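You operate a simulated robot arm through the tools that you are given. There is no shell and no other tool. Be economical: measure what you need, move in short steps, check, and stop when the job is done.

Carry out the task below with a simulated robot arm. There is one attempt and no reset: what you move stays moved.

JOB
Swap the weight on the cold canner for the one the chart gives.
Fine: the old weight goes on the free peg first; seat the new one down over the vent.

It is judged by the outcome, as a careful person would: the job done as asked, and still so three seconds after it is handed in. It fails if anything else is knocked over, pushed out of place, dropped, spilled or broken.

ROBOT AND FRAMES
A 6-joint arm with a two-finger parallel gripper, fixed in place. Base frame: the origin is at the foot of the arm, x ahead of it, y to its left, z up; the work surface is at about z = 0.8. Readings come in m, degrees, newtons and seconds.
With the tool pointing down near the work surface it reaches from about 0.18 to 0.76 m from the base axis. Its first joint turns from -166.0 to 166.0 degrees. Payload 3.91 kg.
Tool frame: the origin (TCP) lies between the finger pads and is the grasp point; the fingertips stand 0.03 m ahead of it; z points along the fingers, y is the line along which they close. Largest opening 0.11 m; finger width 0.02, thickness 0.01; the body of the gripper, 0.048 by 0.112 m, starts 0.055 m behind the TCP.
Orientation is that of the tool frame in the base frame, as a unit quaternion [x, y, z, w]. With the fingers straight down and closing along the base's y, the tool's x points along the base's -x, its y along +y and its z along -z.

CONTROLS
- The arm moves only by the tool move_arm. Its arguments are lists of equal length, an entry for each row: "xyz": the shift along the tool's x, y, z in m, a list of three; "rotation": the turn, a rotation vector about the tool's x, y, z in degrees, a list of three; "claw": the finger opening in m, from 0 to 0.11. In form: {"xyz": [[tx, ty, tz], ...], "rotation": [[ax, ay, az], ...], "claw": [claw, ...]}. A call has 1 to 12 rows; each row shifts and turns the commanded pose from where the row before left it, along the tool's axes as they then stand. Rows are played at 5 a second. More than 0.05 m and 8.6 degrees between two rows, or a gripper value outside its range, and nothing of the call is played. A pose out of reach is approached as far as the arm can. The call stops where the force on the tool passes 50 N (or 10 N more than at its start, if that is more) or the arm is blocked; 0.2 s more then pass. The fingers move at their own pace (about 0.045 m/s each) and stop on an object; they squeeze with about 27 N. The grip force told is the motor's: it shows also when the fingers shut on nothing. Time passes only in rows, and 0.2 s behind the last, so rows that do not move let the fingers close. It gives the time, the measured TCP pose, the force on the tool (base axes), the opening and the grip force at its end, in the units of the frame above (readings bear some noise), with the torque about the TCP (base axes, N m) and any sound that the robot's microphone picked up.
- Cameras (640 x 400 px; columns grow to the right, rows downward): "scene" is fixed at [0.0479, 0.6439, 1.4379]; the picture's right is [-0.81, -0.59, 0.00], its down [-0.11, 0.14, -0.98] and it looks along [0.58, -0.79, -0.18] (base axes); focal length 322 px, centre (320, 200). "wrist" rides on the gripper at [0.071, 0.022, -0.107] in the tool frame; the picture's right is [-0.29, 0.96, 0.00], its down [-0.76, -0.23, -0.61] and it looks along [-0.58, -0.18, 0.79] (tool axes); focal length 243 px, centre (320, 200). There is no depth. A picture from a camera that has moved, and an enlarged one, comes with that camera's place and axes in the base frame and with its lens. The place of the scene camera against the robot may be out by one fixed shift of up to 0.012 m in any direction.
- camera(camera): a new picture of that camera. It takes no simulated time.
- move_column(by): slides the trunk up (or, below 0, down) by that many m; the arm rides with it, the base frame stays. It gives what a move gives, with no picture.
- close_up(camera, box): a new picture of the part [left, top, right, bottom] of that camera's present view, enlarged. It takes no simulated time.
- job_done(): hands the job in; it is judged then, once.

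Work in short steps. Places have to be worked out from the pictures, the camera data and where the tool is seen: move nearer, look again, correct. Check each grasp and each placing, and mend what went wrong. You have 120 turns and 68 pictures in all, those below and enlarged ones among them. Open the gripper and draw the arm clear of the work before you hand the job in, unless the task says otherwise; then end with one line.

The tools are called after "Call:" as a command line: name --argument value ..., lists and objects as JSON in quotes. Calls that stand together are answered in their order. move_arm: Moves the arm, as the interface text tells. Its arguments: {"type":"object","properties":{"xyz":{"type":"array"},"rotation":{"type":"array"},"claw":{"type":"array"}},"required":["xyz","rotation","claw"]} The other tools are called the same way: move_column (by) slides the trunk up or down; camera (camera) takes a picture; close_up (camera, box) takes an enlarged picture of a part of a camera's view; job_done () hands the job in.

At the start:

```text
time_s: 0.0
position: [0.3203, -0.0568, 1.3342]
ee_rot: [0.0, 1.0, 0.0, -0.001]
contact_force: [0.0, -0.7, 0.8]
wrist_torque: [-0.01, -0.02, 0.02]
gripper_width: 0.1102
grasp_force: 0.1
trunk travel left (down, up): [-0.525, 0.065]
```

scene: 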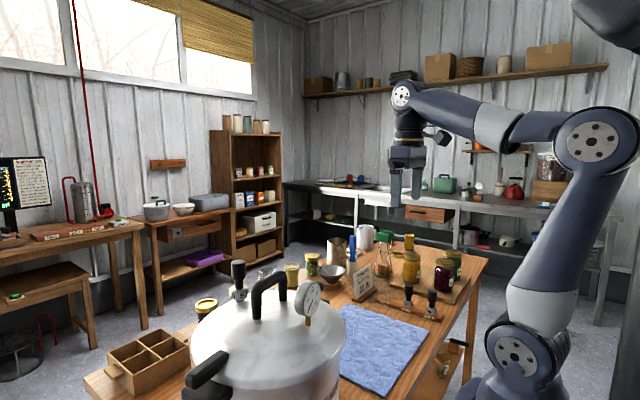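
wrist: 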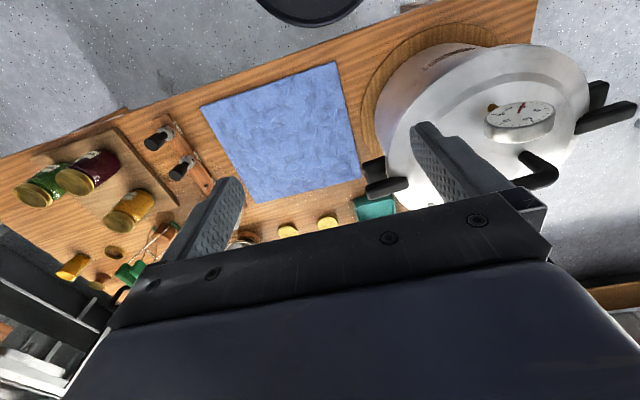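

The canner is near the scene camera, and the weights and a card are on the table. I'll enlarge those parts to read the chart and find the weights.

Call:
close_up --camera "scene" --box '[320, 230, 480, 330]'

Call:
close_up --camera "scene" --box '[180, 240, 340, 340]'

Call:
close_up --camera "scene" --box '[0, 140, 160, 260]'

```text
4.00 times, centred on (400, 280) of scene
camera zoom: at [0.0479, 0.6439, 1.4379], right [-0.81, -0.59, 0.0], down [-0.11, 0.14, -0.98], along [0.58, -0.79, -0.18], focal length 1288 px, centre (0, -120)
```

zoom: 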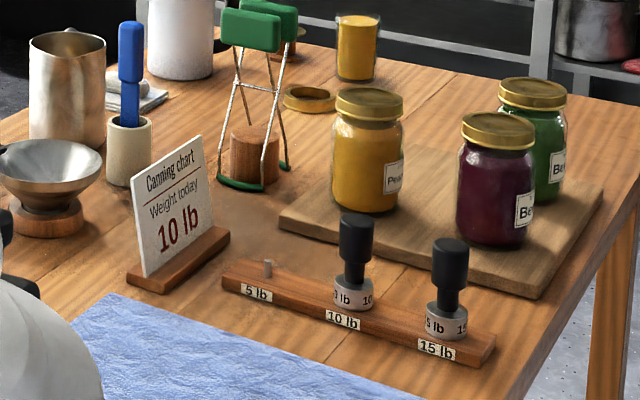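

```text
4.00 times, centred on (260, 290) of scene
camera zoom: at [0.0479, 0.6439, 1.4379], right [-0.81, -0.59, 0.0], down [-0.11, 0.14, -0.98], along [0.58, -0.79, -0.18], focal length 1288 px, centre (560, -160)
```

zoom: 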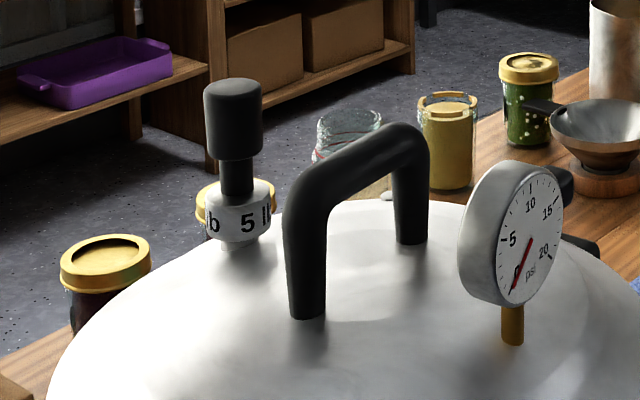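

```text
3.33 times, centred on (80, 200) of scene
camera zoom: at [0.0479, 0.6439, 1.4379], right [-0.81, -0.59, 0.0], down [-0.11, 0.14, -0.98], along [0.58, -0.79, -0.18], focal length 1074 px, centre (1120, 200)
```

zoom: 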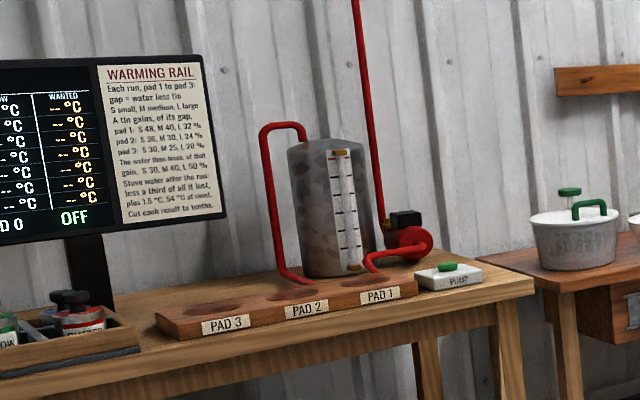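

The chart says 10 lb, the old weight is the 5 lb one on the vent, and the free peg is the 5 lb peg. Triangulated peg positions are 10 lb ≈ (0.445,-0.467), 15 lb ≈ (0.36,-0.475) and the free peg ≈ (0.533,-0.471). Next I'll move high over the canner to see its weight.

Call:
move_arm --xyz '[[-0.015, 0.04, 0], [-0.015, 0.04, 0], [-0.015, 0.04, 0], [-0.015, 0.04, 0], [-0.015, 0.04, 0], [-0.015, 0.04, 0], [-0.015, 0.04, 0], [0, 0, 0]]' --rotation '[[0, 0, 0], [0, 0, 0], [0, 0, 0], [0, 0, 0], [0, 0, 0], [0, 0, 0], [0, 0, 0], [0, 0, 0]]' --claw '[0.11, 0.11, 0.11, 0.11, 0.11, 0.11, 0.11, 0.11]'

Call:
camera --camera "wrist"

Call:
camera --camera "scene"

```text
time_s: 1.8
position: [0.4283, 0.2207, 1.3372]
ee_rot: [0.0, 1.0, 0.001, 0.0]
contact_force: [0.1, 0.1, 0.5]
wrist_torque: [-0.01, 0.02, 0.02]
gripper_width: 0.1098
grasp_force: 0.1
trunk travel left (down, up): [-0.525, 0.065]
```

```text
62 pictures are left
camera wrist: at [0.3577, 0.2421, 1.4443], right [0.29, 0.96, 0.0], down [0.76, -0.23, 0.61], along [0.58, -0.18, -0.79], focal length 243 px, centre (320, 200)
```

wrist: 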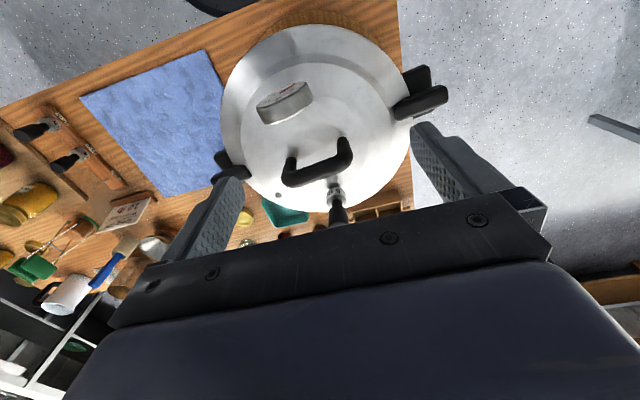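

```text
61 pictures are left
```

scene: 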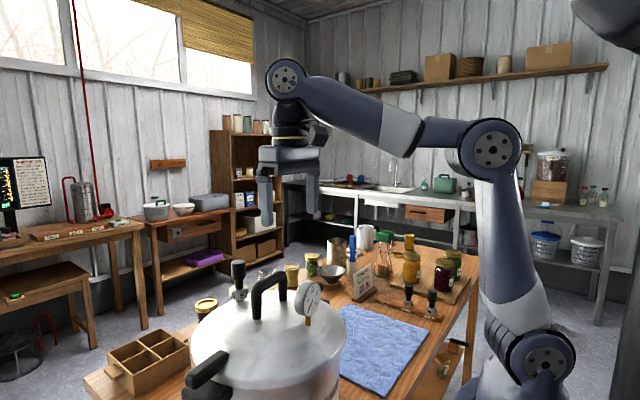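

Triangulation puts the 5 lb weight's body at (0.609,0.192,1.092) and its black grip at z ≈ 1.13–1.17. I'll go above it at z≈1.29 and check.

Call:
move_arm --xyz '[[-0.045, -0.007, 0.01], [-0.045, -0.007, 0.01], [-0.045, -0.007, 0.01], [-0.045, -0.008, 0.01], [0, 0, 0]]' --rotation '[[0, 0, 0], [0, 0, 0], [0, 0, 0], [0, 0, 0], [0, 0, 0]]' --claw '[0.11, 0.11, 0.11, 0.11, 0.11]'

Call:
camera --camera "wrist"

Call:
close_up --camera "scene" --box '[180, 160, 372, 280]'

```text
time_s: 3.0
position: [0.5865, 0.1865, 1.2715]
ee_rot: [0.001, 1.0, 0.001, 0.003]
contact_force: [0.1, -0.2, -0.8]
wrist_torque: [-0.03, 0.02, -0.01]
gripper_width: 0.11
grasp_force: 0.0
out of reach, approached as far as the arm can: row 3, 4
trunk travel left (down, up): [-0.525, 0.065]
```

```text
60 pictures are left
camera wrist: at [0.5147, 0.2091, 1.3788], right [0.29, 0.96, 0.0], down [0.76, -0.23, 0.61], along [0.58, -0.18, -0.79], focal length 243 px, centre (320, 200)
```

wrist: 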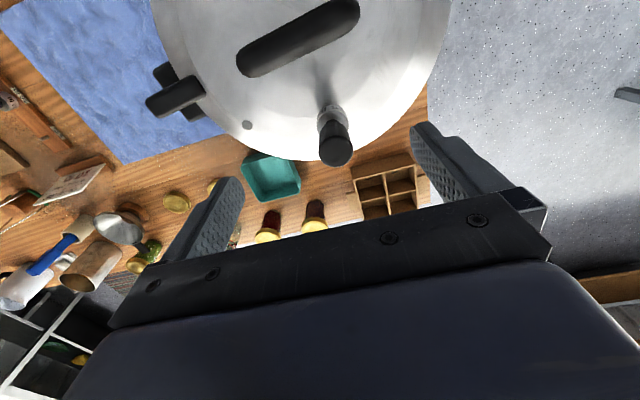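

```text
3.33 times, centred on (276, 220) of scene
camera zoom: at [0.0479, 0.6439, 1.4379], right [-0.81, -0.59, 0.0], down [-0.11, 0.14, -0.98], along [0.58, -0.79, -0.18], focal length 1074 px, centre (467, 133)
```

zoom: 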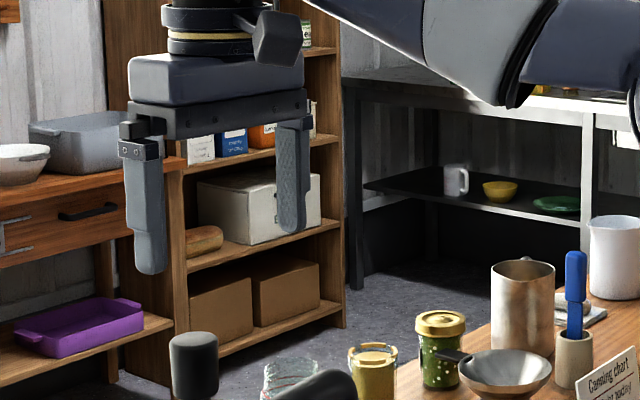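

At this height the reach limit stops me at x=0.587. The pictures put the weight's grip at about (0.612,0.193) with its top at z≈1.167. I'll lower the trunk a little, keeping the fingertips above it, then line up.

Call:
move_column --by -0.06

Call:
move_arm --xyz '[[-0.012, 0.003, 0], [-0.012, 0.003, 0], [0, 0, 0]]' --rotation '[[0, 0, 0], [0, 0, 0], [0, 0, 0]]' --claw '[0.11, 0.11, 0.11]'

Call:
camera --camera "wrist"

Call:
close_up --camera "scene" --box '[180, 180, 340, 300]'

```text
time_s: 4.0
position: [0.586, 0.1869, 1.2111]
ee_rot: [0.0, 1.0, 0.001, 0.002]
contact_force: [0.6, 0.1, -0.4]
wrist_torque: [-0.01, 0.01, 0.01]
gripper_width: 0.1103
grasp_force: 0.1
trunk travel left (down, up): [-0.465, 0.125]
```

```text
time_s: 4.8
position: [0.5984, 0.1903, 1.1998]
ee_rot: [0.001, 1.0, 0.001, 0.003]
contact_force: [0.8, 1.0, 0.4]
wrist_torque: [-0.02, 0.01, 0.0]
gripper_width: 0.1103
grasp_force: 0.1
out of reach, approached as far as the arm can: row 1, 2
trunk travel left (down, up): [-0.465, 0.125]
```

```text
58 pictures are left
camera wrist: at [0.5273, 0.2121, 1.3075], right [0.29, 0.96, 0.0], down [0.76, -0.23, 0.61], along [0.59, -0.18, -0.79], focal length 243 px, centre (320, 200)
```

wrist: 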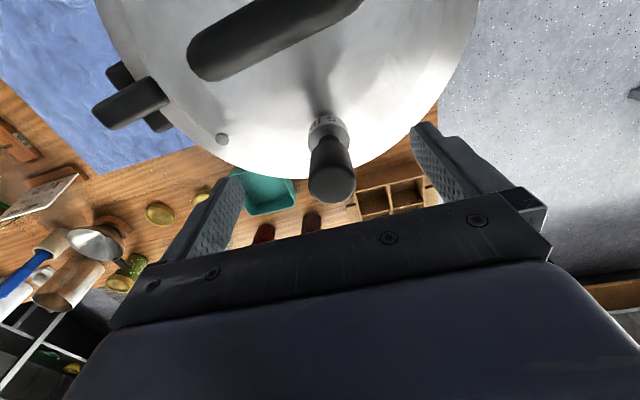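

```text
3.33 times, centred on (260, 240) of scene
camera zoom: at [0.0479, 0.6439, 1.4379], right [-0.81, -0.59, 0.0], down [-0.11, 0.14, -0.98], along [0.58, -0.79, -0.18], focal length 1074 px, centre (520, 67)
```

zoom: 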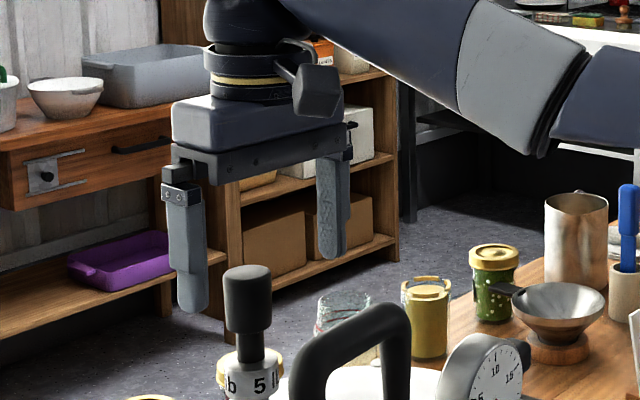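

The arm is at full stretch because the shoulder is high. I'll raise the tool and drop the trunk to gain reach.

Call:
move_arm --xyz '[[0.005, 0, -0.04], [0, 0, -0.04], [0, 0, -0.04], [0, 0, -0.04], [0, 0, 0]]' --rotation '[[0, 0, 0], [0, 0, 0], [0, 0, 0], [0, 0, 0], [0, 0, 0]]' --claw '[0.11, 0.11, 0.11, 0.11, 0.11]'

Call:
move_column --by -0.15

```text
time_s: 6.0
position: [0.5355, 0.1704, 1.2497]
ee_rot: [0.0, 1.0, 0.001, 0.004]
contact_force: [0.1, 1.0, 0.2]
wrist_torque: [0.02, 0.02, -0.01]
gripper_width: 0.1099
grasp_force: 0.0
out of reach, approached as far as the arm can: row 1, 2, 3, 4
trunk travel left (down, up): [-0.465, 0.125]
```

```text
time_s: 7.0
position: [0.5359, 0.1715, 1.1876]
ee_rot: [0.002, 1.0, 0.009, 0.019]
contact_force: [2.8, -0.5, 9.2]
wrist_torque: [0.49, -0.03, -0.14]
gripper_width: 0.1099
grasp_force: 0.0
trunk travel left (down, up): [-0.392, 0.198]
stopped: the force on the tool passed its limit at 76 N (the readings are from after the stop); the commanded pose is now the measured one
```

The tool was pulled inward while rising, and the trunk descent touched something, probably the lid handle. I'll back straight up with the trunk and look.

Call:
move_column --by 0.06

Call:
camera --camera "wrist"

Call:
close_up --camera "scene" --box '[160, 180, 352, 400]'

```text
time_s: 8.0
position: [0.5366, 0.1724, 1.2466]
ee_rot: [0.002, 1.0, 0.008, 0.018]
contact_force: [-0.4, -0.4, -0.3]
wrist_torque: [-0.03, 0.03, -0.01]
gripper_width: 0.1102
grasp_force: 0.0
trunk travel left (down, up): [-0.452, 0.138]
```

```text
56 pictures are left
camera wrist: at [0.462, 0.1922, 1.3523], right [0.29, 0.96, 0.03], down [0.74, -0.24, 0.63], along [0.61, -0.17, -0.78], focal length 243 px, centre (320, 200)
```

wrist: 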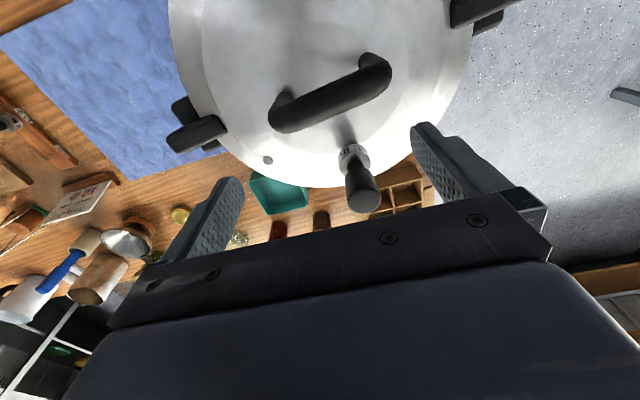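

```text
1.82 times, centred on (256, 290) of scene
camera zoom: at [0.0479, 0.6439, 1.4379], right [-0.81, -0.59, 0.0], down [-0.11, 0.14, -0.98], along [0.58, -0.79, -0.18], focal length 586 px, centre (436, 36)
```

zoom: 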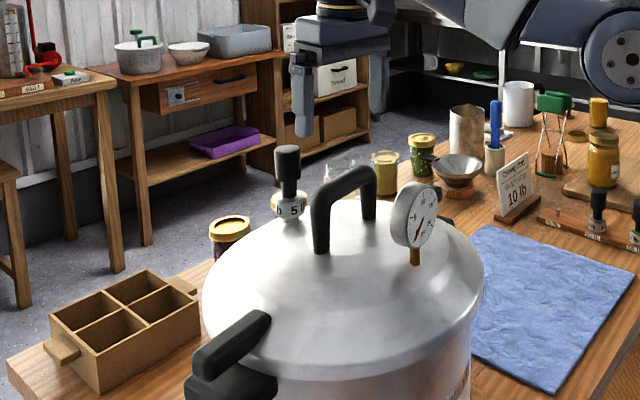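

Nothing has moved: the weight is still at the same pixel as before. Reach grows as the tool sits lower relative to the trunk, so I'll raise the trunk, level the tool and approach from above.

Call:
move_column --by 0.13

Call:
move_arm --xyz '[[0, 0, 0], [0, 0, 0.03], [0, 0, 0.04], [0, 0, 0.04], [-0.03, 0.01, 0.02], [-0.03, 0.007, 0], [-0.015, 0.003, 0], [0, 0, 0]]' --rotation '[[0.9, 2.0, -0.2], [0, 0, 0], [0, 0, 0], [0, 0, 0], [0, 0, 0], [0, 0, 0], [0, 0, 0], [0, 0, 0]]' --claw '[0.11, 0.11, 0.11, 0.11, 0.11, 0.11, 0.11, 0.11]'

Call:
camera --camera "wrist"

```text
time_s: 9.5
position: [0.5366, 0.1718, 1.3775]
ee_rot: [0.001, 1.0, 0.008, 0.017]
contact_force: [0.1, 0.4, 0.1]
wrist_torque: [0.02, -0.02, 0.01]
gripper_width: 0.1101
grasp_force: 0.1
trunk travel left (down, up): [-0.582, 0.008]
```

```text
time_s: 11.3
position: [0.6084, 0.1908, 1.2405]
ee_rot: [0.001, 1.0, 0.001, 0.001]
contact_force: [0.1, 1.0, -0.8]
wrist_torque: [0.0, 0.01, 0.01]
gripper_width: 0.1099
grasp_force: 0.1
out of reach, approached as far as the arm can: row 1
trunk travel left (down, up): [-0.582, 0.008]
```

```text
54 pictures are left
camera wrist: at [0.5372, 0.2125, 1.3477], right [0.29, 0.96, 0.0], down [0.76, -0.23, 0.61], along [0.58, -0.18, -0.79], focal length 243 px, centre (320, 200)
```

wrist: 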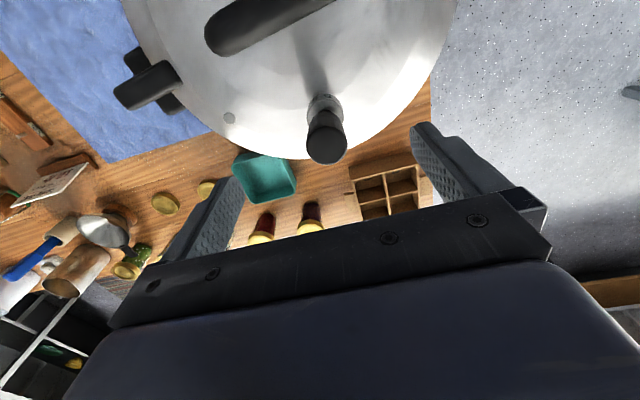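

The weight axis is at about (0.613,0.193). I'll make a small correction and descend to z≈1.157 with the fingers on either side of the grip.

Call:
move_arm --xyz '[[-0.005, 0.002, 0.0], [0, 0, 0.025], [0, 0, 0.025], [0, 0, 0.02], [0, 0, 0.013], [0, 0, 0]]' --rotation '[[0, 0, 0], [0, 0, 0], [0, 0, 0], [0, 0, 0], [0, 0, 0], [0, 0, 0]]' --claw '[0.11, 0.11, 0.11, 0.11, 0.11, 0.11]'

Call:
camera --camera "wrist"

Call:
close_up --camera "scene" --box '[180, 220, 300, 320]'

```text
time_s: 12.7
position: [0.6131, 0.1935, 1.1553]
ee_rot: [0.0, 1.0, 0.0, 0.0]
contact_force: [0.1, 0.4, 0.1]
wrist_torque: [0.02, -0.02, -0.02]
gripper_width: 0.1101
grasp_force: 0.0
trunk travel left (down, up): [-0.582, 0.008]
```

```text
53 pictures are left
camera wrist: at [0.5412, 0.2158, 1.2637], right [0.29, 0.96, 0.0], down [0.76, -0.23, 0.61], along [0.58, -0.18, -0.79], focal length 243 px, centre (320, 200)
```

wrist: 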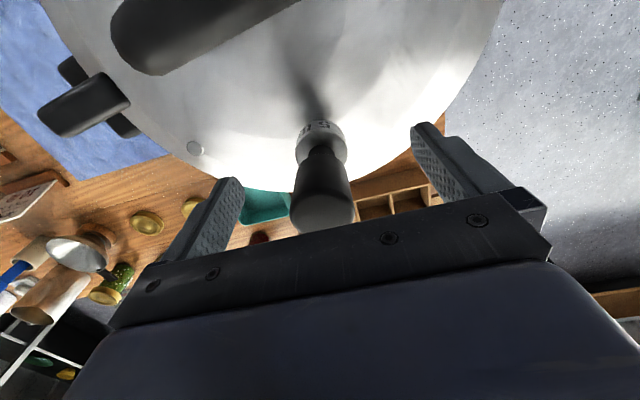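

```text
4.00 times, centred on (240, 270) of scene
camera zoom: at [0.0479, 0.6439, 1.4379], right [-0.81, -0.59, 0.0], down [-0.11, 0.14, -0.98], along [0.58, -0.79, -0.18], focal length 1288 px, centre (640, -80)
```

zoom: 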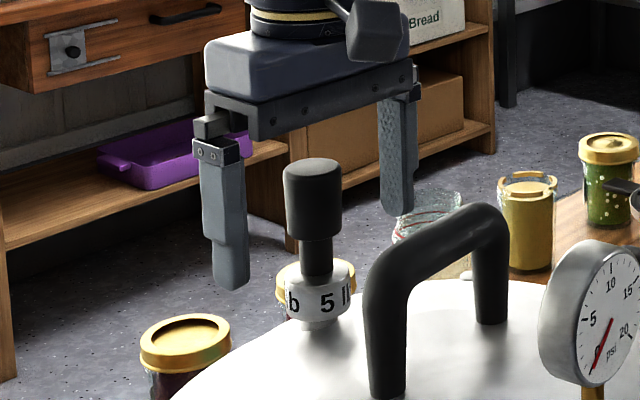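

The TCP projects right on the grip axis in both views, so alignment is good. Closing the fingers now.

Call:
move_arm --xyz '[[0, 0, 0], [0, 0, 0], [0, 0, 0], [0, 0, 0], [0, 0, 0], [0, 0, 0]]' --rotation '[[0, 0, 0], [0, 0, 0], [0, 0, 0], [0, 0, 0], [0, 0, 0], [0, 0, 0]]' --claw '[0.07, 0.04, 0.025, 0.025, 0.025, 0.025]'

Call:
close_up --camera "scene" --box '[180, 220, 300, 320]'

```text
time_s: 14.1
position: [0.614, 0.1938, 1.1562]
ee_rot: [0.0, 1.0, 0.0, 0.0]
contact_force: [-0.7, 0.4, -0.3]
wrist_torque: [-0.03, 0.0, -0.01]
gripper_width: 0.0318
grasp_force: 26.6
trunk travel left (down, up): [-0.582, 0.008]
```

```text
4.00 times, centred on (240, 270) of scene
camera zoom: at [0.0479, 0.6439, 1.4379], right [-0.81, -0.59, 0.0], down [-0.11, 0.14, -0.98], along [0.58, -0.79, -0.18], focal length 1288 px, centre (640, -80)
```

zoom: 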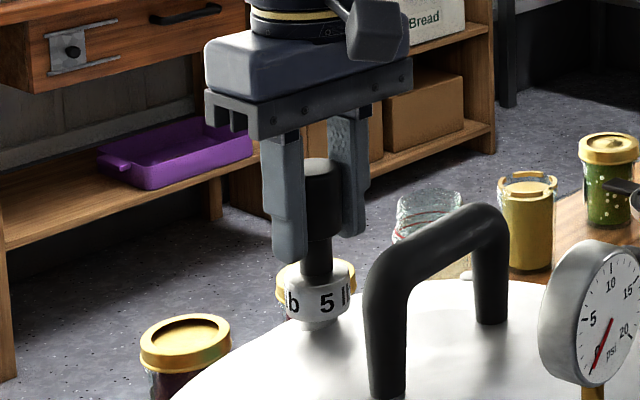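

Firm grip at 0.032 m. The seated TCP here is (0.614,0.194,1.156). Now I'll lift straight up.

Call:
move_arm --xyz '[[0, 0, -0.01], [0, 0, -0.015], [0, 0, -0.025], [0, 0, -0.03], [0, 0, 0]]' --rotation '[[0, 0, 0], [0, 0, 0], [0, 0, 0], [0, 0, 0], [0, 0, 0]]' --claw '[0.025, 0.025, 0.025, 0.025, 0.025]'

Call:
close_up --camera "scene" --box '[180, 200, 300, 300]'

Call:
camera --camera "wrist"

```text
time_s: 15.3
position: [0.6129, 0.1945, 1.2367]
ee_rot: [0.0, 1.0, 0.0, 0.0]
contact_force: [-0.6, 0.5, -0.8]
wrist_torque: [0.0, 0.0, -0.02]
gripper_width: 0.0319
grasp_force: 26.8
trunk travel left (down, up): [-0.582, 0.008]
```

```text
4.00 times, centred on (240, 250) of scene
camera zoom: at [0.0479, 0.6439, 1.4379], right [-0.81, -0.59, 0.0], down [-0.11, 0.14, -0.98], along [0.58, -0.79, -0.18], focal length 1288 px, centre (640, 0)
```

zoom: 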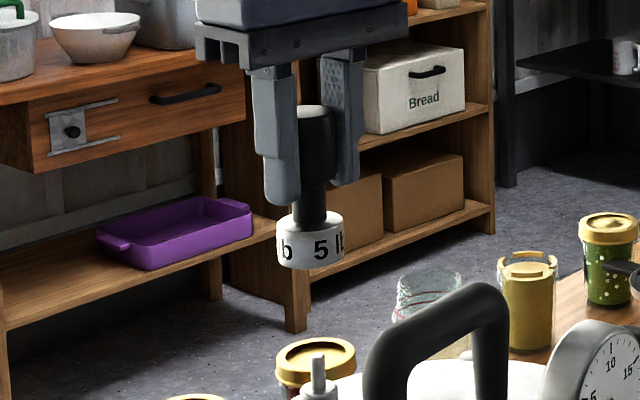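

```text
49 pictures are left
camera wrist: at [0.5417, 0.2158, 1.3449], right [0.29, 0.96, 0.0], down [0.76, -0.23, 0.61], along [0.58, -0.18, -0.79], focal length 243 px, centre (320, 200)
```

wrist: 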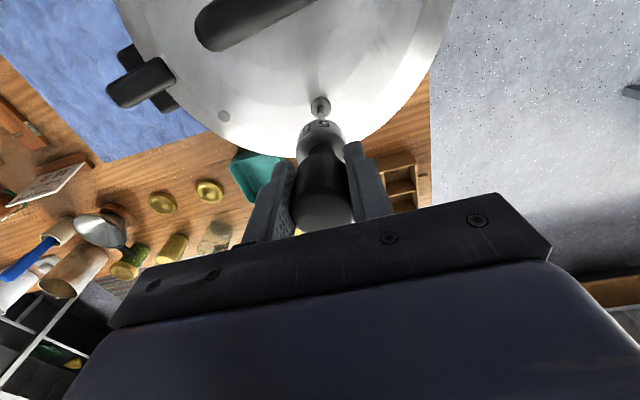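

The weight is off and the vent stub is visible. I'll carry it high toward the free peg at about (0.533,-0.471).

Call:
move_arm --xyz '[[0, 0, -0.025], [0, -0.02, -0.015], [-0.0, -0.04, 0], [0, -0.045, 0], [0.005, -0.045, 0], [0.005, -0.045, 0], [0.005, -0.045, 0], [0.01, -0.045, 0], [0.01, -0.045, 0], [0.01, -0.045, 0], [0.01, -0.045, 0], [0.01, -0.045, 0]]' --rotation '[[0, 0, 0], [0, 0, 0], [0, 0, 0], [0, 0, 0], [0, 0, 0], [0, 0, 0], [0, 0, 0], [0, 0, 0], [0, 0, 0], [0, 0, 0], [0, 0, 0], [0, 0, 0]]' --claw '[0.025, 0.025, 0.025, 0.025, 0.025, 0.025, 0.025, 0.025, 0.025, 0.025, 0.025, 0.025]'

Call:
move_arm --xyz '[[0.005, -0.045, 0], [0.005, -0.045, 0], [0.004, -0.04, 0.02], [0, -0.02, 0.03], [0, 0, 0.03], [0, 0, 0]]' --rotation '[[0, 0, 0], [0, 0, 0], [0, 0, 0], [0, 0, 0], [0, 0, 0], [0, 0, 0]]' --claw '[0.025, 0.025, 0.025, 0.025, 0.025, 0.025]'

Call:
camera --camera "wrist"

Call:
camera --camera "scene"

```text
time_s: 17.9
position: [0.5464, -0.2749, 1.275]
ee_rot: [-0.001, 1.0, 0.001, 0.0]
contact_force: [-0.3, 0.8, -0.9]
wrist_torque: [-0.01, -0.01, 0.04]
gripper_width: 0.0316
grasp_force: 27.0
trunk travel left (down, up): [-0.582, 0.008]
```

```text
time_s: 19.3
position: [0.5358, -0.4254, 1.1949]
ee_rot: [0.0, 1.0, 0.0, 0.0]
contact_force: [-0.8, -0.1, -0.1]
wrist_torque: [-0.01, 0.02, 0.01]
gripper_width: 0.0314
grasp_force: 26.9
out of reach, approached as far as the arm can: row 3
trunk travel left (down, up): [-0.582, 0.008]
```

```text
48 pictures are left
camera wrist: at [0.4647, -0.4033, 1.3006], right [0.29, 0.96, 0.0], down [0.76, -0.23, 0.61], along [0.58, -0.18, -0.79], focal length 243 px, centre (320, 200)
```

wrist: 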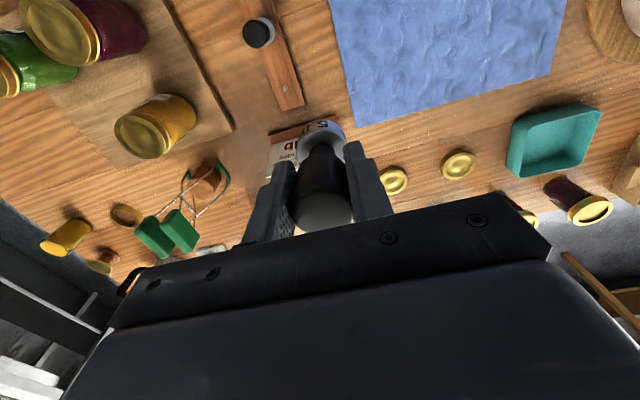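

```text
47 pictures are left
```

scene: 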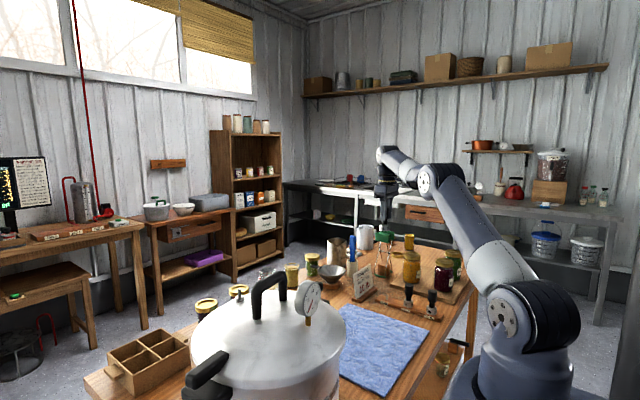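

The rack is visible below. I'll zoom on it to find the peg.

Call:
close_up --camera "wrist" --box '[220, 0, 380, 130]'

```text
3.08 times, centred on (300, 65) of wrist
camera zoom: at [0.4647, -0.4033, 1.3006], right [0.29, 0.96, 0.0], down [0.76, -0.23, 0.61], along [0.58, -0.18, -0.79], focal length 746 px, centre (382, 615)
```

zoom: 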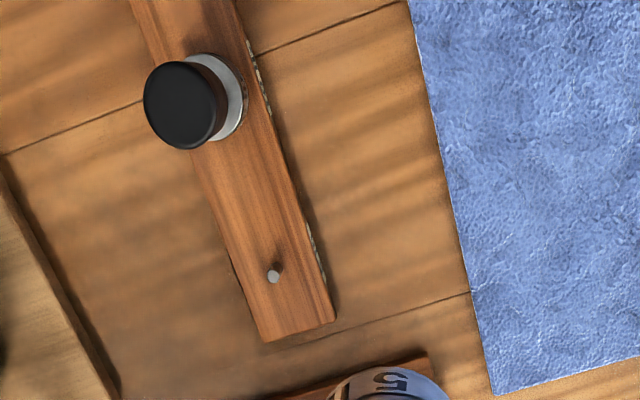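

From this nearer view the free peg is at about (0.551,-0.496), and the 10 lb weight is at about (0.460,-0.500). I'll move above the peg and descend to hover at z≈0.97.

Call:
move_arm --xyz '[[-0.005, -0.024, 0.04], [-0.005, -0.024, 0.04], [-0.005, -0.023, 0.04], [0, 0, 0.04], [0, 0, 0.04], [0, 0, 0.025], [0, 0, 0]]' --rotation '[[0, 0, 0], [0, 0, 0], [0, 0, 0], [0, 0, 0], [0, 0, 0], [0, 0, 0], [0, 0, 0]]' --claw '[0.025, 0.025, 0.025, 0.025, 0.025, 0.025, 0.025]'

Call:
close_up --camera "wrist" --box '[240, 40, 400, 240]'

Call:
close_up --camera "scene" --box '[340, 220, 460, 320]'

```text
time_s: 20.9
position: [0.5424, -0.4845, 0.9618]
ee_rot: [0.0, 1.0, -0.001, 0.0]
contact_force: [-0.2, -0.2, -0.6]
wrist_torque: [0.0, 0.0, 0.03]
gripper_width: 0.0313
grasp_force: 27.0
out of reach, approached as far as the arm can: row 3
trunk travel left (down, up): [-0.582, 0.008]
```

```text
2.00 times, centred on (320, 140) of wrist
camera zoom: at [0.4722, -0.4634, 1.0697], right [0.29, 0.96, 0.0], down [0.76, -0.23, 0.61], along [0.58, -0.18, -0.79], focal length 485 px, centre (320, 320)
```

zoom: 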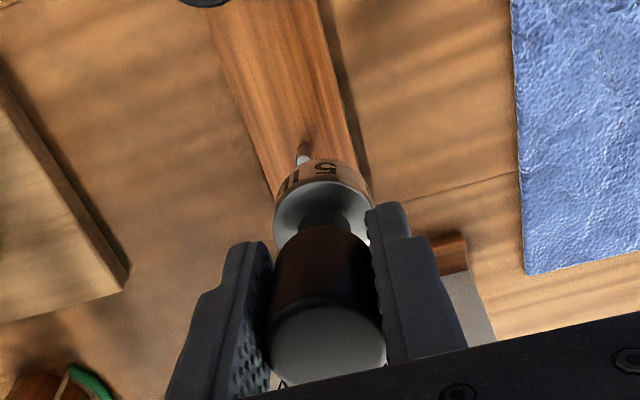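

```text
4.00 times, centred on (400, 270) of scene
camera zoom: at [0.0479, 0.6439, 1.4379], right [-0.81, -0.59, 0.0], down [-0.11, 0.14, -0.98], along [0.58, -0.79, -0.18], focal length 1288 px, centre (0, -80)
```

zoom: 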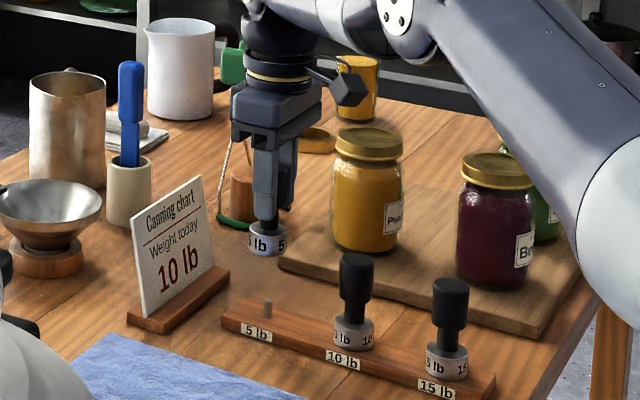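

The wrist and scene estimates of the peg differ by nearly 1 cm in x, so I'll descend 3 cm, still above the peg, and compare again.

Call:
move_arm --xyz '[[-0.003, -0.01, 0.015], [0, 0, 0.015], [0, 0, 0]]' --rotation '[[0, 0, 0], [0, 0, 0], [0, 0, 0]]' --claw '[0.025, 0.025, 0.025]'

Call:
close_up --camera "wrist" --box '[280, 90, 360, 140]'

Call:
close_up --camera "scene" --box '[360, 265, 424, 305]'

```text
time_s: 21.7
position: [0.5427, -0.4936, 0.9322]
ee_rot: [0.0, 1.0, 0.0, 0.0]
contact_force: [0.1, -0.1, -0.4]
wrist_torque: [-0.05, -0.04, -0.03]
gripper_width: 0.0315
grasp_force: 27.7
trunk travel left (down, up): [-0.582, 0.008]
```

```text
8.00 times, centred on (320, 115) of wrist
camera zoom: at [0.4719, -0.4723, 1.0402], right [0.29, 0.96, 0.0], down [0.76, -0.23, 0.61], along [0.58, -0.18, -0.79], focal length 1941 px, centre (320, 880)
```

zoom: 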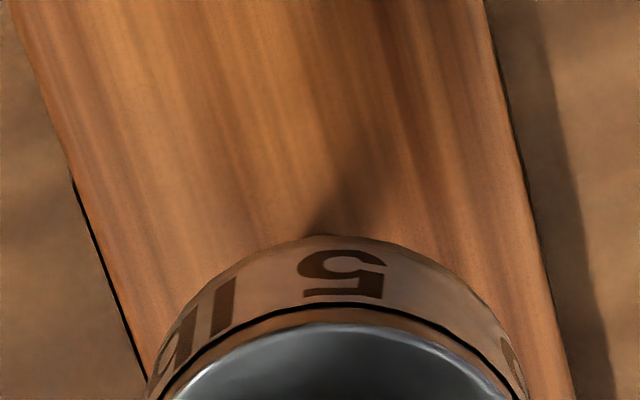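

```text
10.00 times, centred on (392, 285) of scene
camera zoom: at [0.0479, 0.6439, 1.4379], right [-0.81, -0.59, 0.0], down [-0.11, 0.14, -0.98], along [0.58, -0.79, -0.18], focal length 3221 px, centre (-400, -650)
```

zoom: 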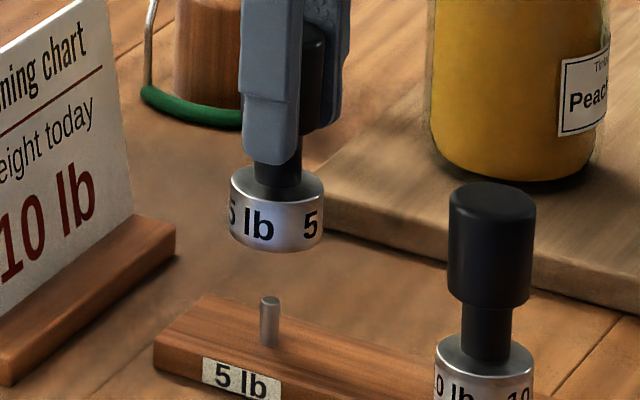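

With the weight lower, the scene view (sideways offset) and the wrist view (lateral offset) together put the peg about (+0.004,-0.0026) from the weight axis. I'll correct by that and go down 1.5 cm.

Call:
move_arm --xyz '[[-0.004, -0.0026, 0.0], [0, 0, 0.015], [0, 0, 0]]' --rotation '[[0, 0, 0], [0, 0, 0], [0, 0, 0]]' --claw '[0.025, 0.025, 0.025]'

Call:
close_up --camera "scene" --box '[360, 265, 424, 305]'

Call:
close_up --camera "wrist" --box '[240, 40, 400, 140]'

```text
time_s: 22.5
position: [0.5464, -0.4961, 0.9183]
ee_rot: [0.0, 1.0, 0.0, 0.0]
contact_force: [-0.3, 0.1, -1.3]
wrist_torque: [-0.01, 0.02, 0.0]
gripper_width: 0.0314
grasp_force: 27.0
trunk travel left (down, up): [-0.582, 0.008]
```

```text
10.00 times, centred on (392, 285) of scene
camera zoom: at [0.0479, 0.6439, 1.4379], right [-0.81, -0.59, 0.0], down [-0.11, 0.14, -0.98], along [0.58, -0.79, -0.18], focal length 3221 px, centre (-400, -650)
```

zoom: 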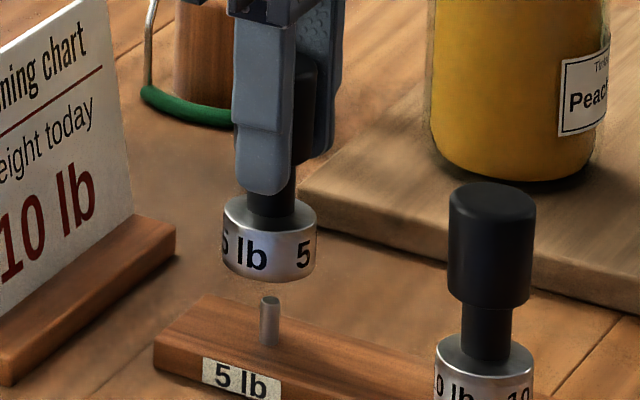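

```text
4.00 times, centred on (320, 90) of wrist
camera zoom: at [0.4756, -0.475, 1.0255], right [0.29, 0.96, 0.0], down [0.76, -0.23, 0.61], along [0.58, -0.18, -0.79], focal length 970 px, centre (320, 640)
```

zoom: 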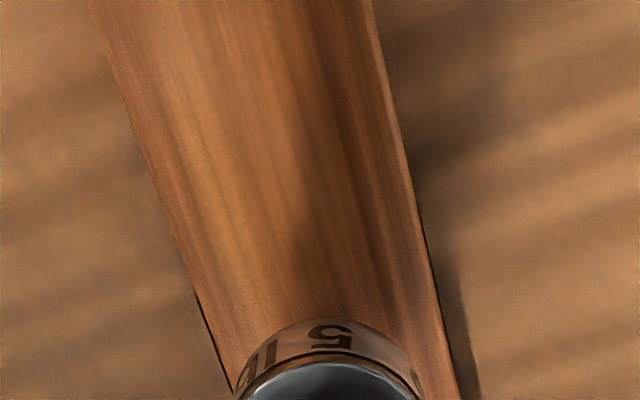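

The weight bottom now lines up with the peg in the scene (column 269.5 against 268–269) and with the rack midline in the wrist view. I'll go down 2 cm in small steps.

Call:
move_arm --xyz '[[0, 0, 0.007], [0, 0, 0.007], [0, 0, 0.006], [0, 0, 0]]' --rotation '[[0, 0, 0], [0, 0, 0], [0, 0, 0], [0, 0, 0]]' --claw '[0.025, 0.025, 0.025, 0.025]'

Call:
close_up --camera "scene" --box '[360, 265, 424, 305]'

```text
time_s: 23.5
position: [0.5461, -0.4971, 0.9018]
ee_rot: [0.0, 1.0, -0.001, 0.002]
contact_force: [-0.9, -0.1, 16.3]
wrist_torque: [0.08, 0.08, -0.05]
gripper_width: 0.0314
grasp_force: 26.7
trunk travel left (down, up): [-0.582, 0.008]
```

```text
10.00 times, centred on (392, 285) of scene
camera zoom: at [0.0479, 0.6439, 1.4379], right [-0.81, -0.59, 0.0], down [-0.11, 0.14, -0.98], along [0.58, -0.79, -0.18], focal length 3221 px, centre (-400, -650)
```

zoom: 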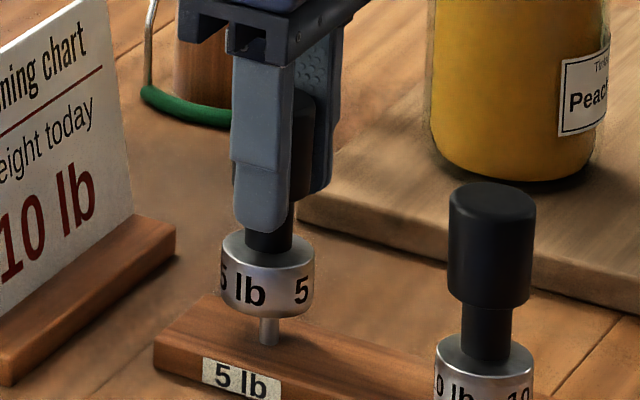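

The weight is resting on the peg tip (16 N). The torque and the scene picture both say the peg lies slightly toward (-x,+y) of the hole. I'll back off, shift (-0.0015,+0.002) and retry.

Call:
move_arm --xyz '[[0, 0, -0.009], [0.0015, 0.002, 0], [0, 0, 0.004], [0, 0, 0.004], [0, 0, 0.002], [0, 0, 0]]' --rotation '[[0, 0, 0], [0, 0, 0], [0, 0, 0], [0, 0, 0], [0, 0, 0], [0, 0, 0]]' --claw '[0.025, 0.025, 0.025, 0.025, 0.025, 0.025]'

```text
time_s: 24.9
position: [0.5449, -0.4946, 0.8973]
ee_rot: [0.0, 1.0, 0.001, 0.0]
contact_force: [0.3, 0.3, 0.1]
wrist_torque: [0.01, -0.01, 0.01]
gripper_width: 0.0315
grasp_force: 27.1
trunk travel left (down, up): [-0.582, 0.008]
```

There is no force at z=0.897, so the peg has entered the hole. I'll keep lowering until it seats.

Call:
move_arm --xyz '[[0, 0, 0.004], [0, 0, 0.004], [0, 0, 0.003], [0, 0, 0]]' --rotation '[[0, 0, 0], [0, 0, 0], [0, 0, 0], [0, 0, 0]]' --claw '[0.025, 0.025, 0.025, 0.025]'

Call:
close_up --camera "scene" --box '[360, 265, 424, 305]'

```text
time_s: 25.9
position: [0.5444, -0.4957, 0.8858]
ee_rot: [0.0, 1.0, 0.0, 0.0]
contact_force: [0.1, -1.0, -0.1]
wrist_torque: [-0.03, 0.0, 0.0]
gripper_width: 0.0311
grasp_force: 27.0
trunk travel left (down, up): [-0.582, 0.008]
```

```text
10.00 times, centred on (392, 285) of scene
camera zoom: at [0.0479, 0.6439, 1.4379], right [-0.81, -0.59, 0.0], down [-0.11, 0.14, -0.98], along [0.58, -0.79, -0.18], focal length 3221 px, centre (-400, -650)
```

zoom: 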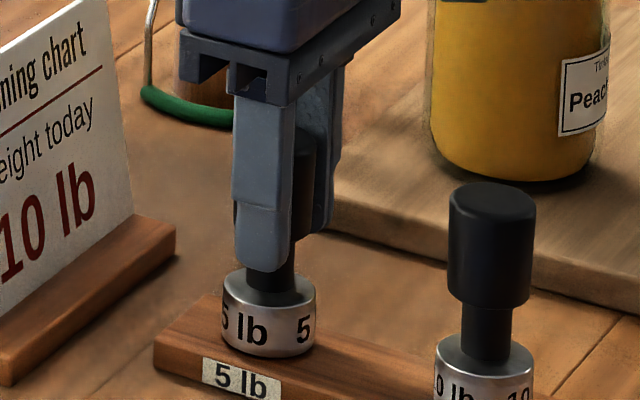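

It looks nearly down on the rack. I'll make tiny further steps until contact shows.

Call:
move_arm --xyz '[[0, 0, 0.002], [0, 0, 0.002], [0, 0, 0.001], [0, 0, 0]]' --rotation '[[0, 0, 0], [0, 0, 0], [0, 0, 0], [0, 0, 0]]' --claw '[0.025, 0.025, 0.025, 0.025]'

```text
time_s: 26.9
position: [0.5448, -0.4963, 0.8843]
ee_rot: [0.001, 1.0, -0.001, 0.002]
contact_force: [-1.1, 1.3, 18.5]
wrist_torque: [0.12, 0.1, -0.08]
gripper_width: 0.0313
grasp_force: 26.8
trunk travel left (down, up): [-0.582, 0.008]
```

It seated at z=0.8845 with 18 N. I'll relieve the push, open, and rise clear.

Call:
move_arm --xyz '[[0, 0, -0.003], [0, 0, 0], [0, 0, 0], [0, 0, 0], [0, 0, -0.02], [0, 0, -0.04], [0, 0, -0.04], [0, 0, 0]]' --rotation '[[0, 0, 0], [0, 0, 0], [0, 0, 0], [0, 0, 0], [0, 0, 0], [0, 0, 0], [0, 0, 0], [0, 0, 0]]' --claw '[0.03, 0.06, 0.09, 0.09, 0.09, 0.09, 0.09, 0.09]'

Call:
close_up --camera "scene" --box '[350, 220, 446, 320]'

Call:
camera --camera "wrist"

```text
time_s: 28.7
position: [0.5465, -0.4958, 0.9873]
ee_rot: [0.0, 1.0, 0.001, -0.001]
contact_force: [-1.1, 0.7, 1.1]
wrist_torque: [-0.01, 0.03, -0.01]
gripper_width: 0.0899
grasp_force: 0.0
trunk travel left (down, up): [-0.582, 0.008]
```

```text
4.00 times, centred on (398, 270) of scene
camera zoom: at [0.0479, 0.6439, 1.4379], right [-0.81, -0.59, 0.0], down [-0.11, 0.14, -0.98], along [0.58, -0.79, -0.18], focal length 1288 px, centre (8, -80)
```

zoom: 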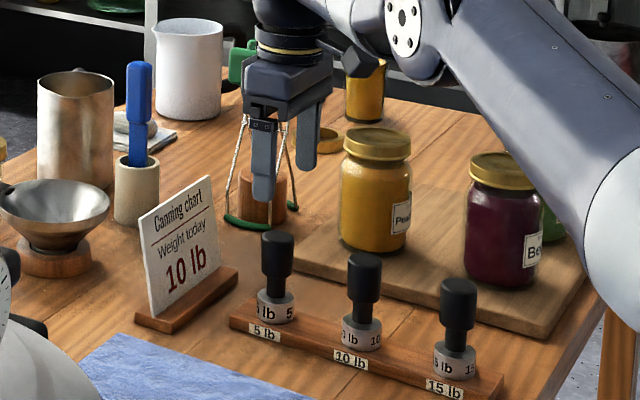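

```text
36 pictures are left
camera wrist: at [0.4745, -0.4743, 1.094], right [0.29, 0.96, 0.0], down [0.76, -0.23, 0.61], along [0.58, -0.18, -0.79], focal length 243 px, centre (320, 200)
```

wrist: 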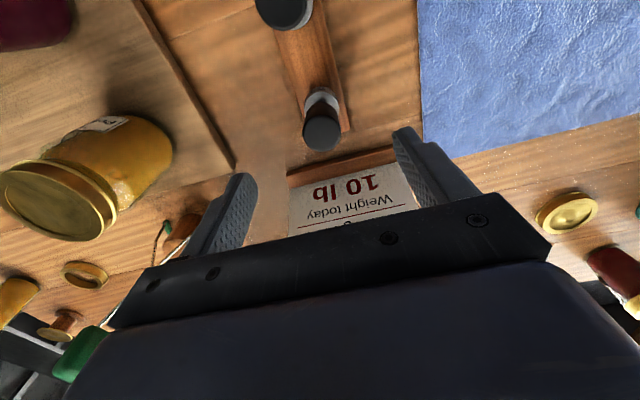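

The 5 lb weight is standing on its peg. The 10 lb weight should be about 0.088 m nearer in x, so I'll move above it and check.

Call:
move_arm --xyz '[[0.03, 0, 0], [0.03, 0, 0], [0.028, 0, 0], [0, 0, 0]]' --rotation '[[0, 0, 0], [0, 0, 0], [0, 0, 0], [0, 0, 0]]' --claw '[0.09, 0.09, 0.09, 0.09]'

Call:
camera --camera "wrist"

```text
time_s: 29.7
position: [0.4572, -0.4954, 0.984]
ee_rot: [-0.001, 1.0, 0.0, -0.001]
contact_force: [-0.1, 0.0, -0.5]
wrist_torque: [0.02, -0.02, 0.03]
gripper_width: 0.0901
grasp_force: 0.0
trunk travel left (down, up): [-0.582, 0.008]
```

```text
35 pictures are left
camera wrist: at [0.3866, -0.474, 1.0925], right [0.29, 0.96, 0.0], down [0.76, -0.23, 0.61], along [0.58, -0.18, -0.79], focal length 243 px, centre (320, 200)
```

wrist: 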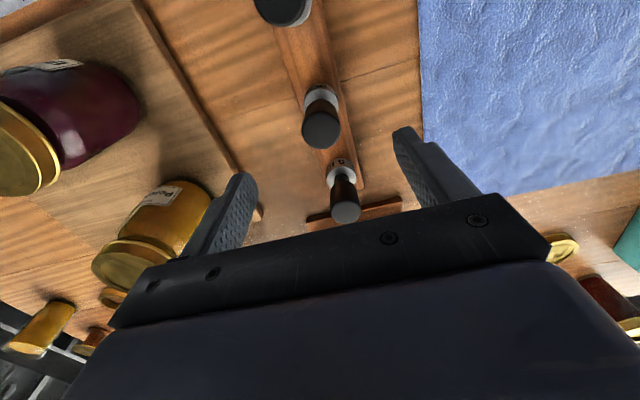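

The 10 lb grip appears almost exactly where the 5 lb one did, so the target is about (0.454,-0.496). I'll descend to z≈0.885.

Call:
move_arm --xyz '[[0.003, -0.001, 0], [0, 0, 0.03], [0, 0, 0.03], [0, 0, 0.025], [0, 0, 0.013], [0, 0, 0]]' --rotation '[[0, 0, 0], [0, 0, 0], [0, 0, 0], [0, 0, 0], [0, 0, 0], [0, 0, 0]]' --claw '[0.09, 0.09, 0.09, 0.09, 0.09, 0.09]'

Call:
camera --camera "wrist"

Call:
close_up --camera "scene" --box '[360, 245, 456, 315]'

```text
time_s: 31.1
position: [0.4559, -0.4984, 0.887]
ee_rot: [0.0, 1.0, 0.0, 0.0]
contact_force: [0.3, -0.2, -1.3]
wrist_torque: [0.02, -0.03, 0.02]
gripper_width: 0.0901
grasp_force: 0.0
trunk travel left (down, up): [-0.582, 0.008]
```

```text
34 pictures are left
camera wrist: at [0.3845, -0.4758, 0.9946], right [0.29, 0.96, 0.0], down [0.76, -0.23, 0.61], along [0.58, -0.18, -0.79], focal length 243 px, centre (320, 200)
```

wrist: 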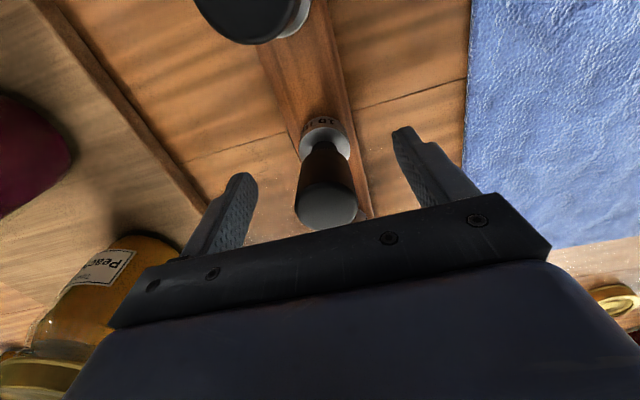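

```text
5.71 times, centred on (408, 280) of scene
camera zoom: at [0.0479, 0.6439, 1.4379], right [-0.81, -0.59, 0.0], down [-0.11, 0.14, -0.98], along [0.58, -0.79, -0.18], focal length 1840 px, centre (-183, -257)
```

zoom: 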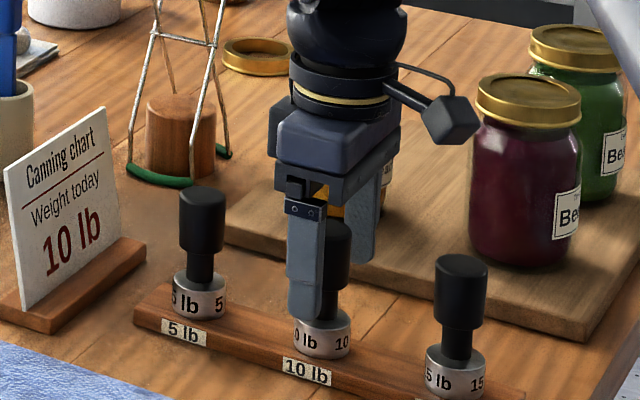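

The grip sits about 2 mm toward +y from the fingers' middle, so I'll correct that and close.

Call:
move_arm --xyz '[[0, 0.0022, 0.001], [0, 0, 0], [0, 0, 0], [0, 0, 0], [0, 0, 0], [0, 0, 0]]' --rotation '[[0, 0, 0], [0, 0, 0], [0, 0, 0], [0, 0, 0], [0, 0, 0], [0, 0, 0]]' --claw '[0.09, 0.05, 0.035, 0.025, 0.025, 0.025]'

Call:
camera --camera "wrist"

```text
time_s: 32.5
position: [0.4548, -0.4954, 0.8862]
ee_rot: [0.001, 1.0, 0.0, 0.0]
contact_force: [0.1, -0.5, 0.2]
wrist_torque: [-0.07, 0.05, 0.02]
gripper_width: 0.032
grasp_force: 27.2
trunk travel left (down, up): [-0.582, 0.008]
```

```text
32 pictures are left
camera wrist: at [0.384, -0.4737, 0.9938], right [0.29, 0.96, 0.0], down [0.76, -0.23, 0.61], along [0.58, -0.18, -0.79], focal length 243 px, centre (320, 200)
```

wrist: 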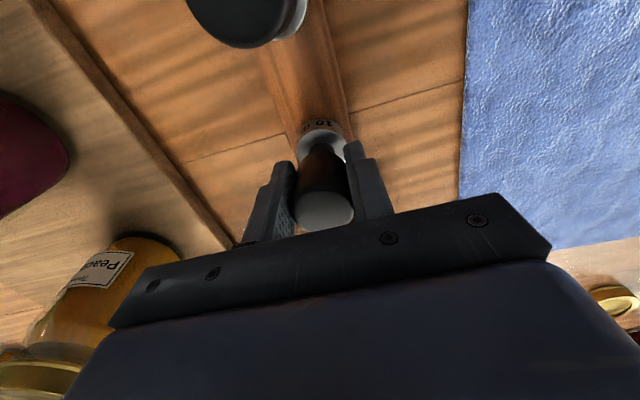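

Solid grip at 0.032 m. I'll lift straight up and check.

Call:
move_arm --xyz '[[0, 0, -0.01], [0, 0, -0.015], [0, 0, -0.025], [0, 0, -0.03], [0, 0, 0]]' --rotation '[[0, 0, 0], [0, 0, 0], [0, 0, 0], [0, 0, 0], [0, 0, 0]]' --claw '[0.025, 0.025, 0.025, 0.025, 0.025]'

Call:
close_up --camera "scene" --box '[350, 220, 446, 320]'

Call:
close_up --camera "wrist" --box '[240, 40, 400, 240]'

```text
time_s: 33.7
position: [0.4546, -0.4925, 0.9661]
ee_rot: [0.0, 1.0, 0.002, -0.001]
contact_force: [-1.2, 0.6, -1.0]
wrist_torque: [0.01, -0.03, 0.02]
gripper_width: 0.0323
grasp_force: 27.2
trunk travel left (down, up): [-0.582, 0.008]
```

```text
4.00 times, centred on (398, 270) of scene
camera zoom: at [0.0479, 0.6439, 1.4379], right [-0.81, -0.59, 0.0], down [-0.11, 0.14, -0.98], along [0.58, -0.79, -0.18], focal length 1288 px, centre (8, -80)
```

zoom: 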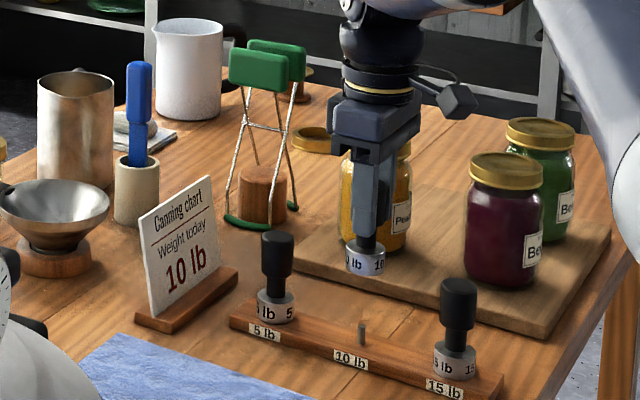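

```text
2.00 times, centred on (320, 140) of wrist
camera zoom: at [0.3834, -0.4717, 1.0731], right [0.29, 0.96, 0.0], down [0.76, -0.23, 0.61], along [0.58, -0.18, -0.79], focal length 485 px, centre (320, 320)
```

zoom: 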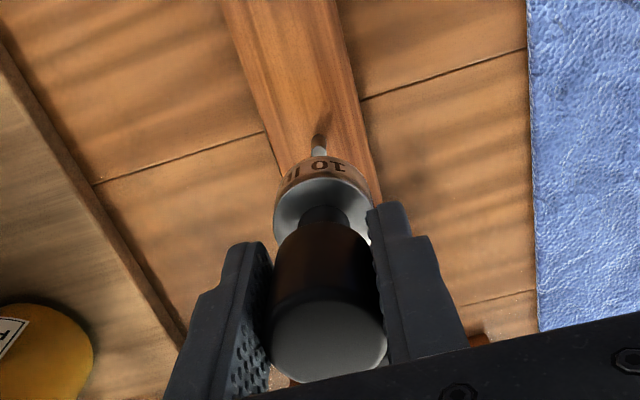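

The 10 lb weight is lifted cleanly and sits in the fingers as the 5 lb one did. I'll carry it high over to the vent along the reverse of the earlier path.

Call:
move_arm --xyz '[[0, 0, -0.04], [0, 0, -0.04], [0, 0, -0.04], [0, 0.01, -0.04], [-0.012, 0.035, -0.02], [-0.012, 0.035, -0.02], [-0.012, 0.035, -0.02], [-0.012, 0.035, -0.02], [-0.012, 0.035, -0.02], [-0.012, 0.035, -0.02], [-0.012, 0.035, -0.02], [-0.012, 0.035, -0.01]]' --rotation '[[0, 0, 0], [0, 0, 0], [0, 0, 0], [0, 0, 0], [0, 0, 0], [0, 0, 0], [0, 0, 0], [0, 0, 0], [0, 0, 0], [0, 0, 0], [0, 0, 0], [0, 0, 0]]' --claw '[0.025, 0.025, 0.025, 0.025, 0.025, 0.025, 0.025, 0.025, 0.025, 0.025, 0.025, 0.025]'

```text
time_s: 36.3
position: [0.5523, -0.2066, 1.2739]
ee_rot: [0.0, 1.0, 0.001, 0.001]
contact_force: [-1.0, -0.3, -1.1]
wrist_torque: [0.0, -0.03, 0.0]
gripper_width: 0.0321
grasp_force: 27.7
trunk travel left (down, up): [-0.582, 0.008]
```

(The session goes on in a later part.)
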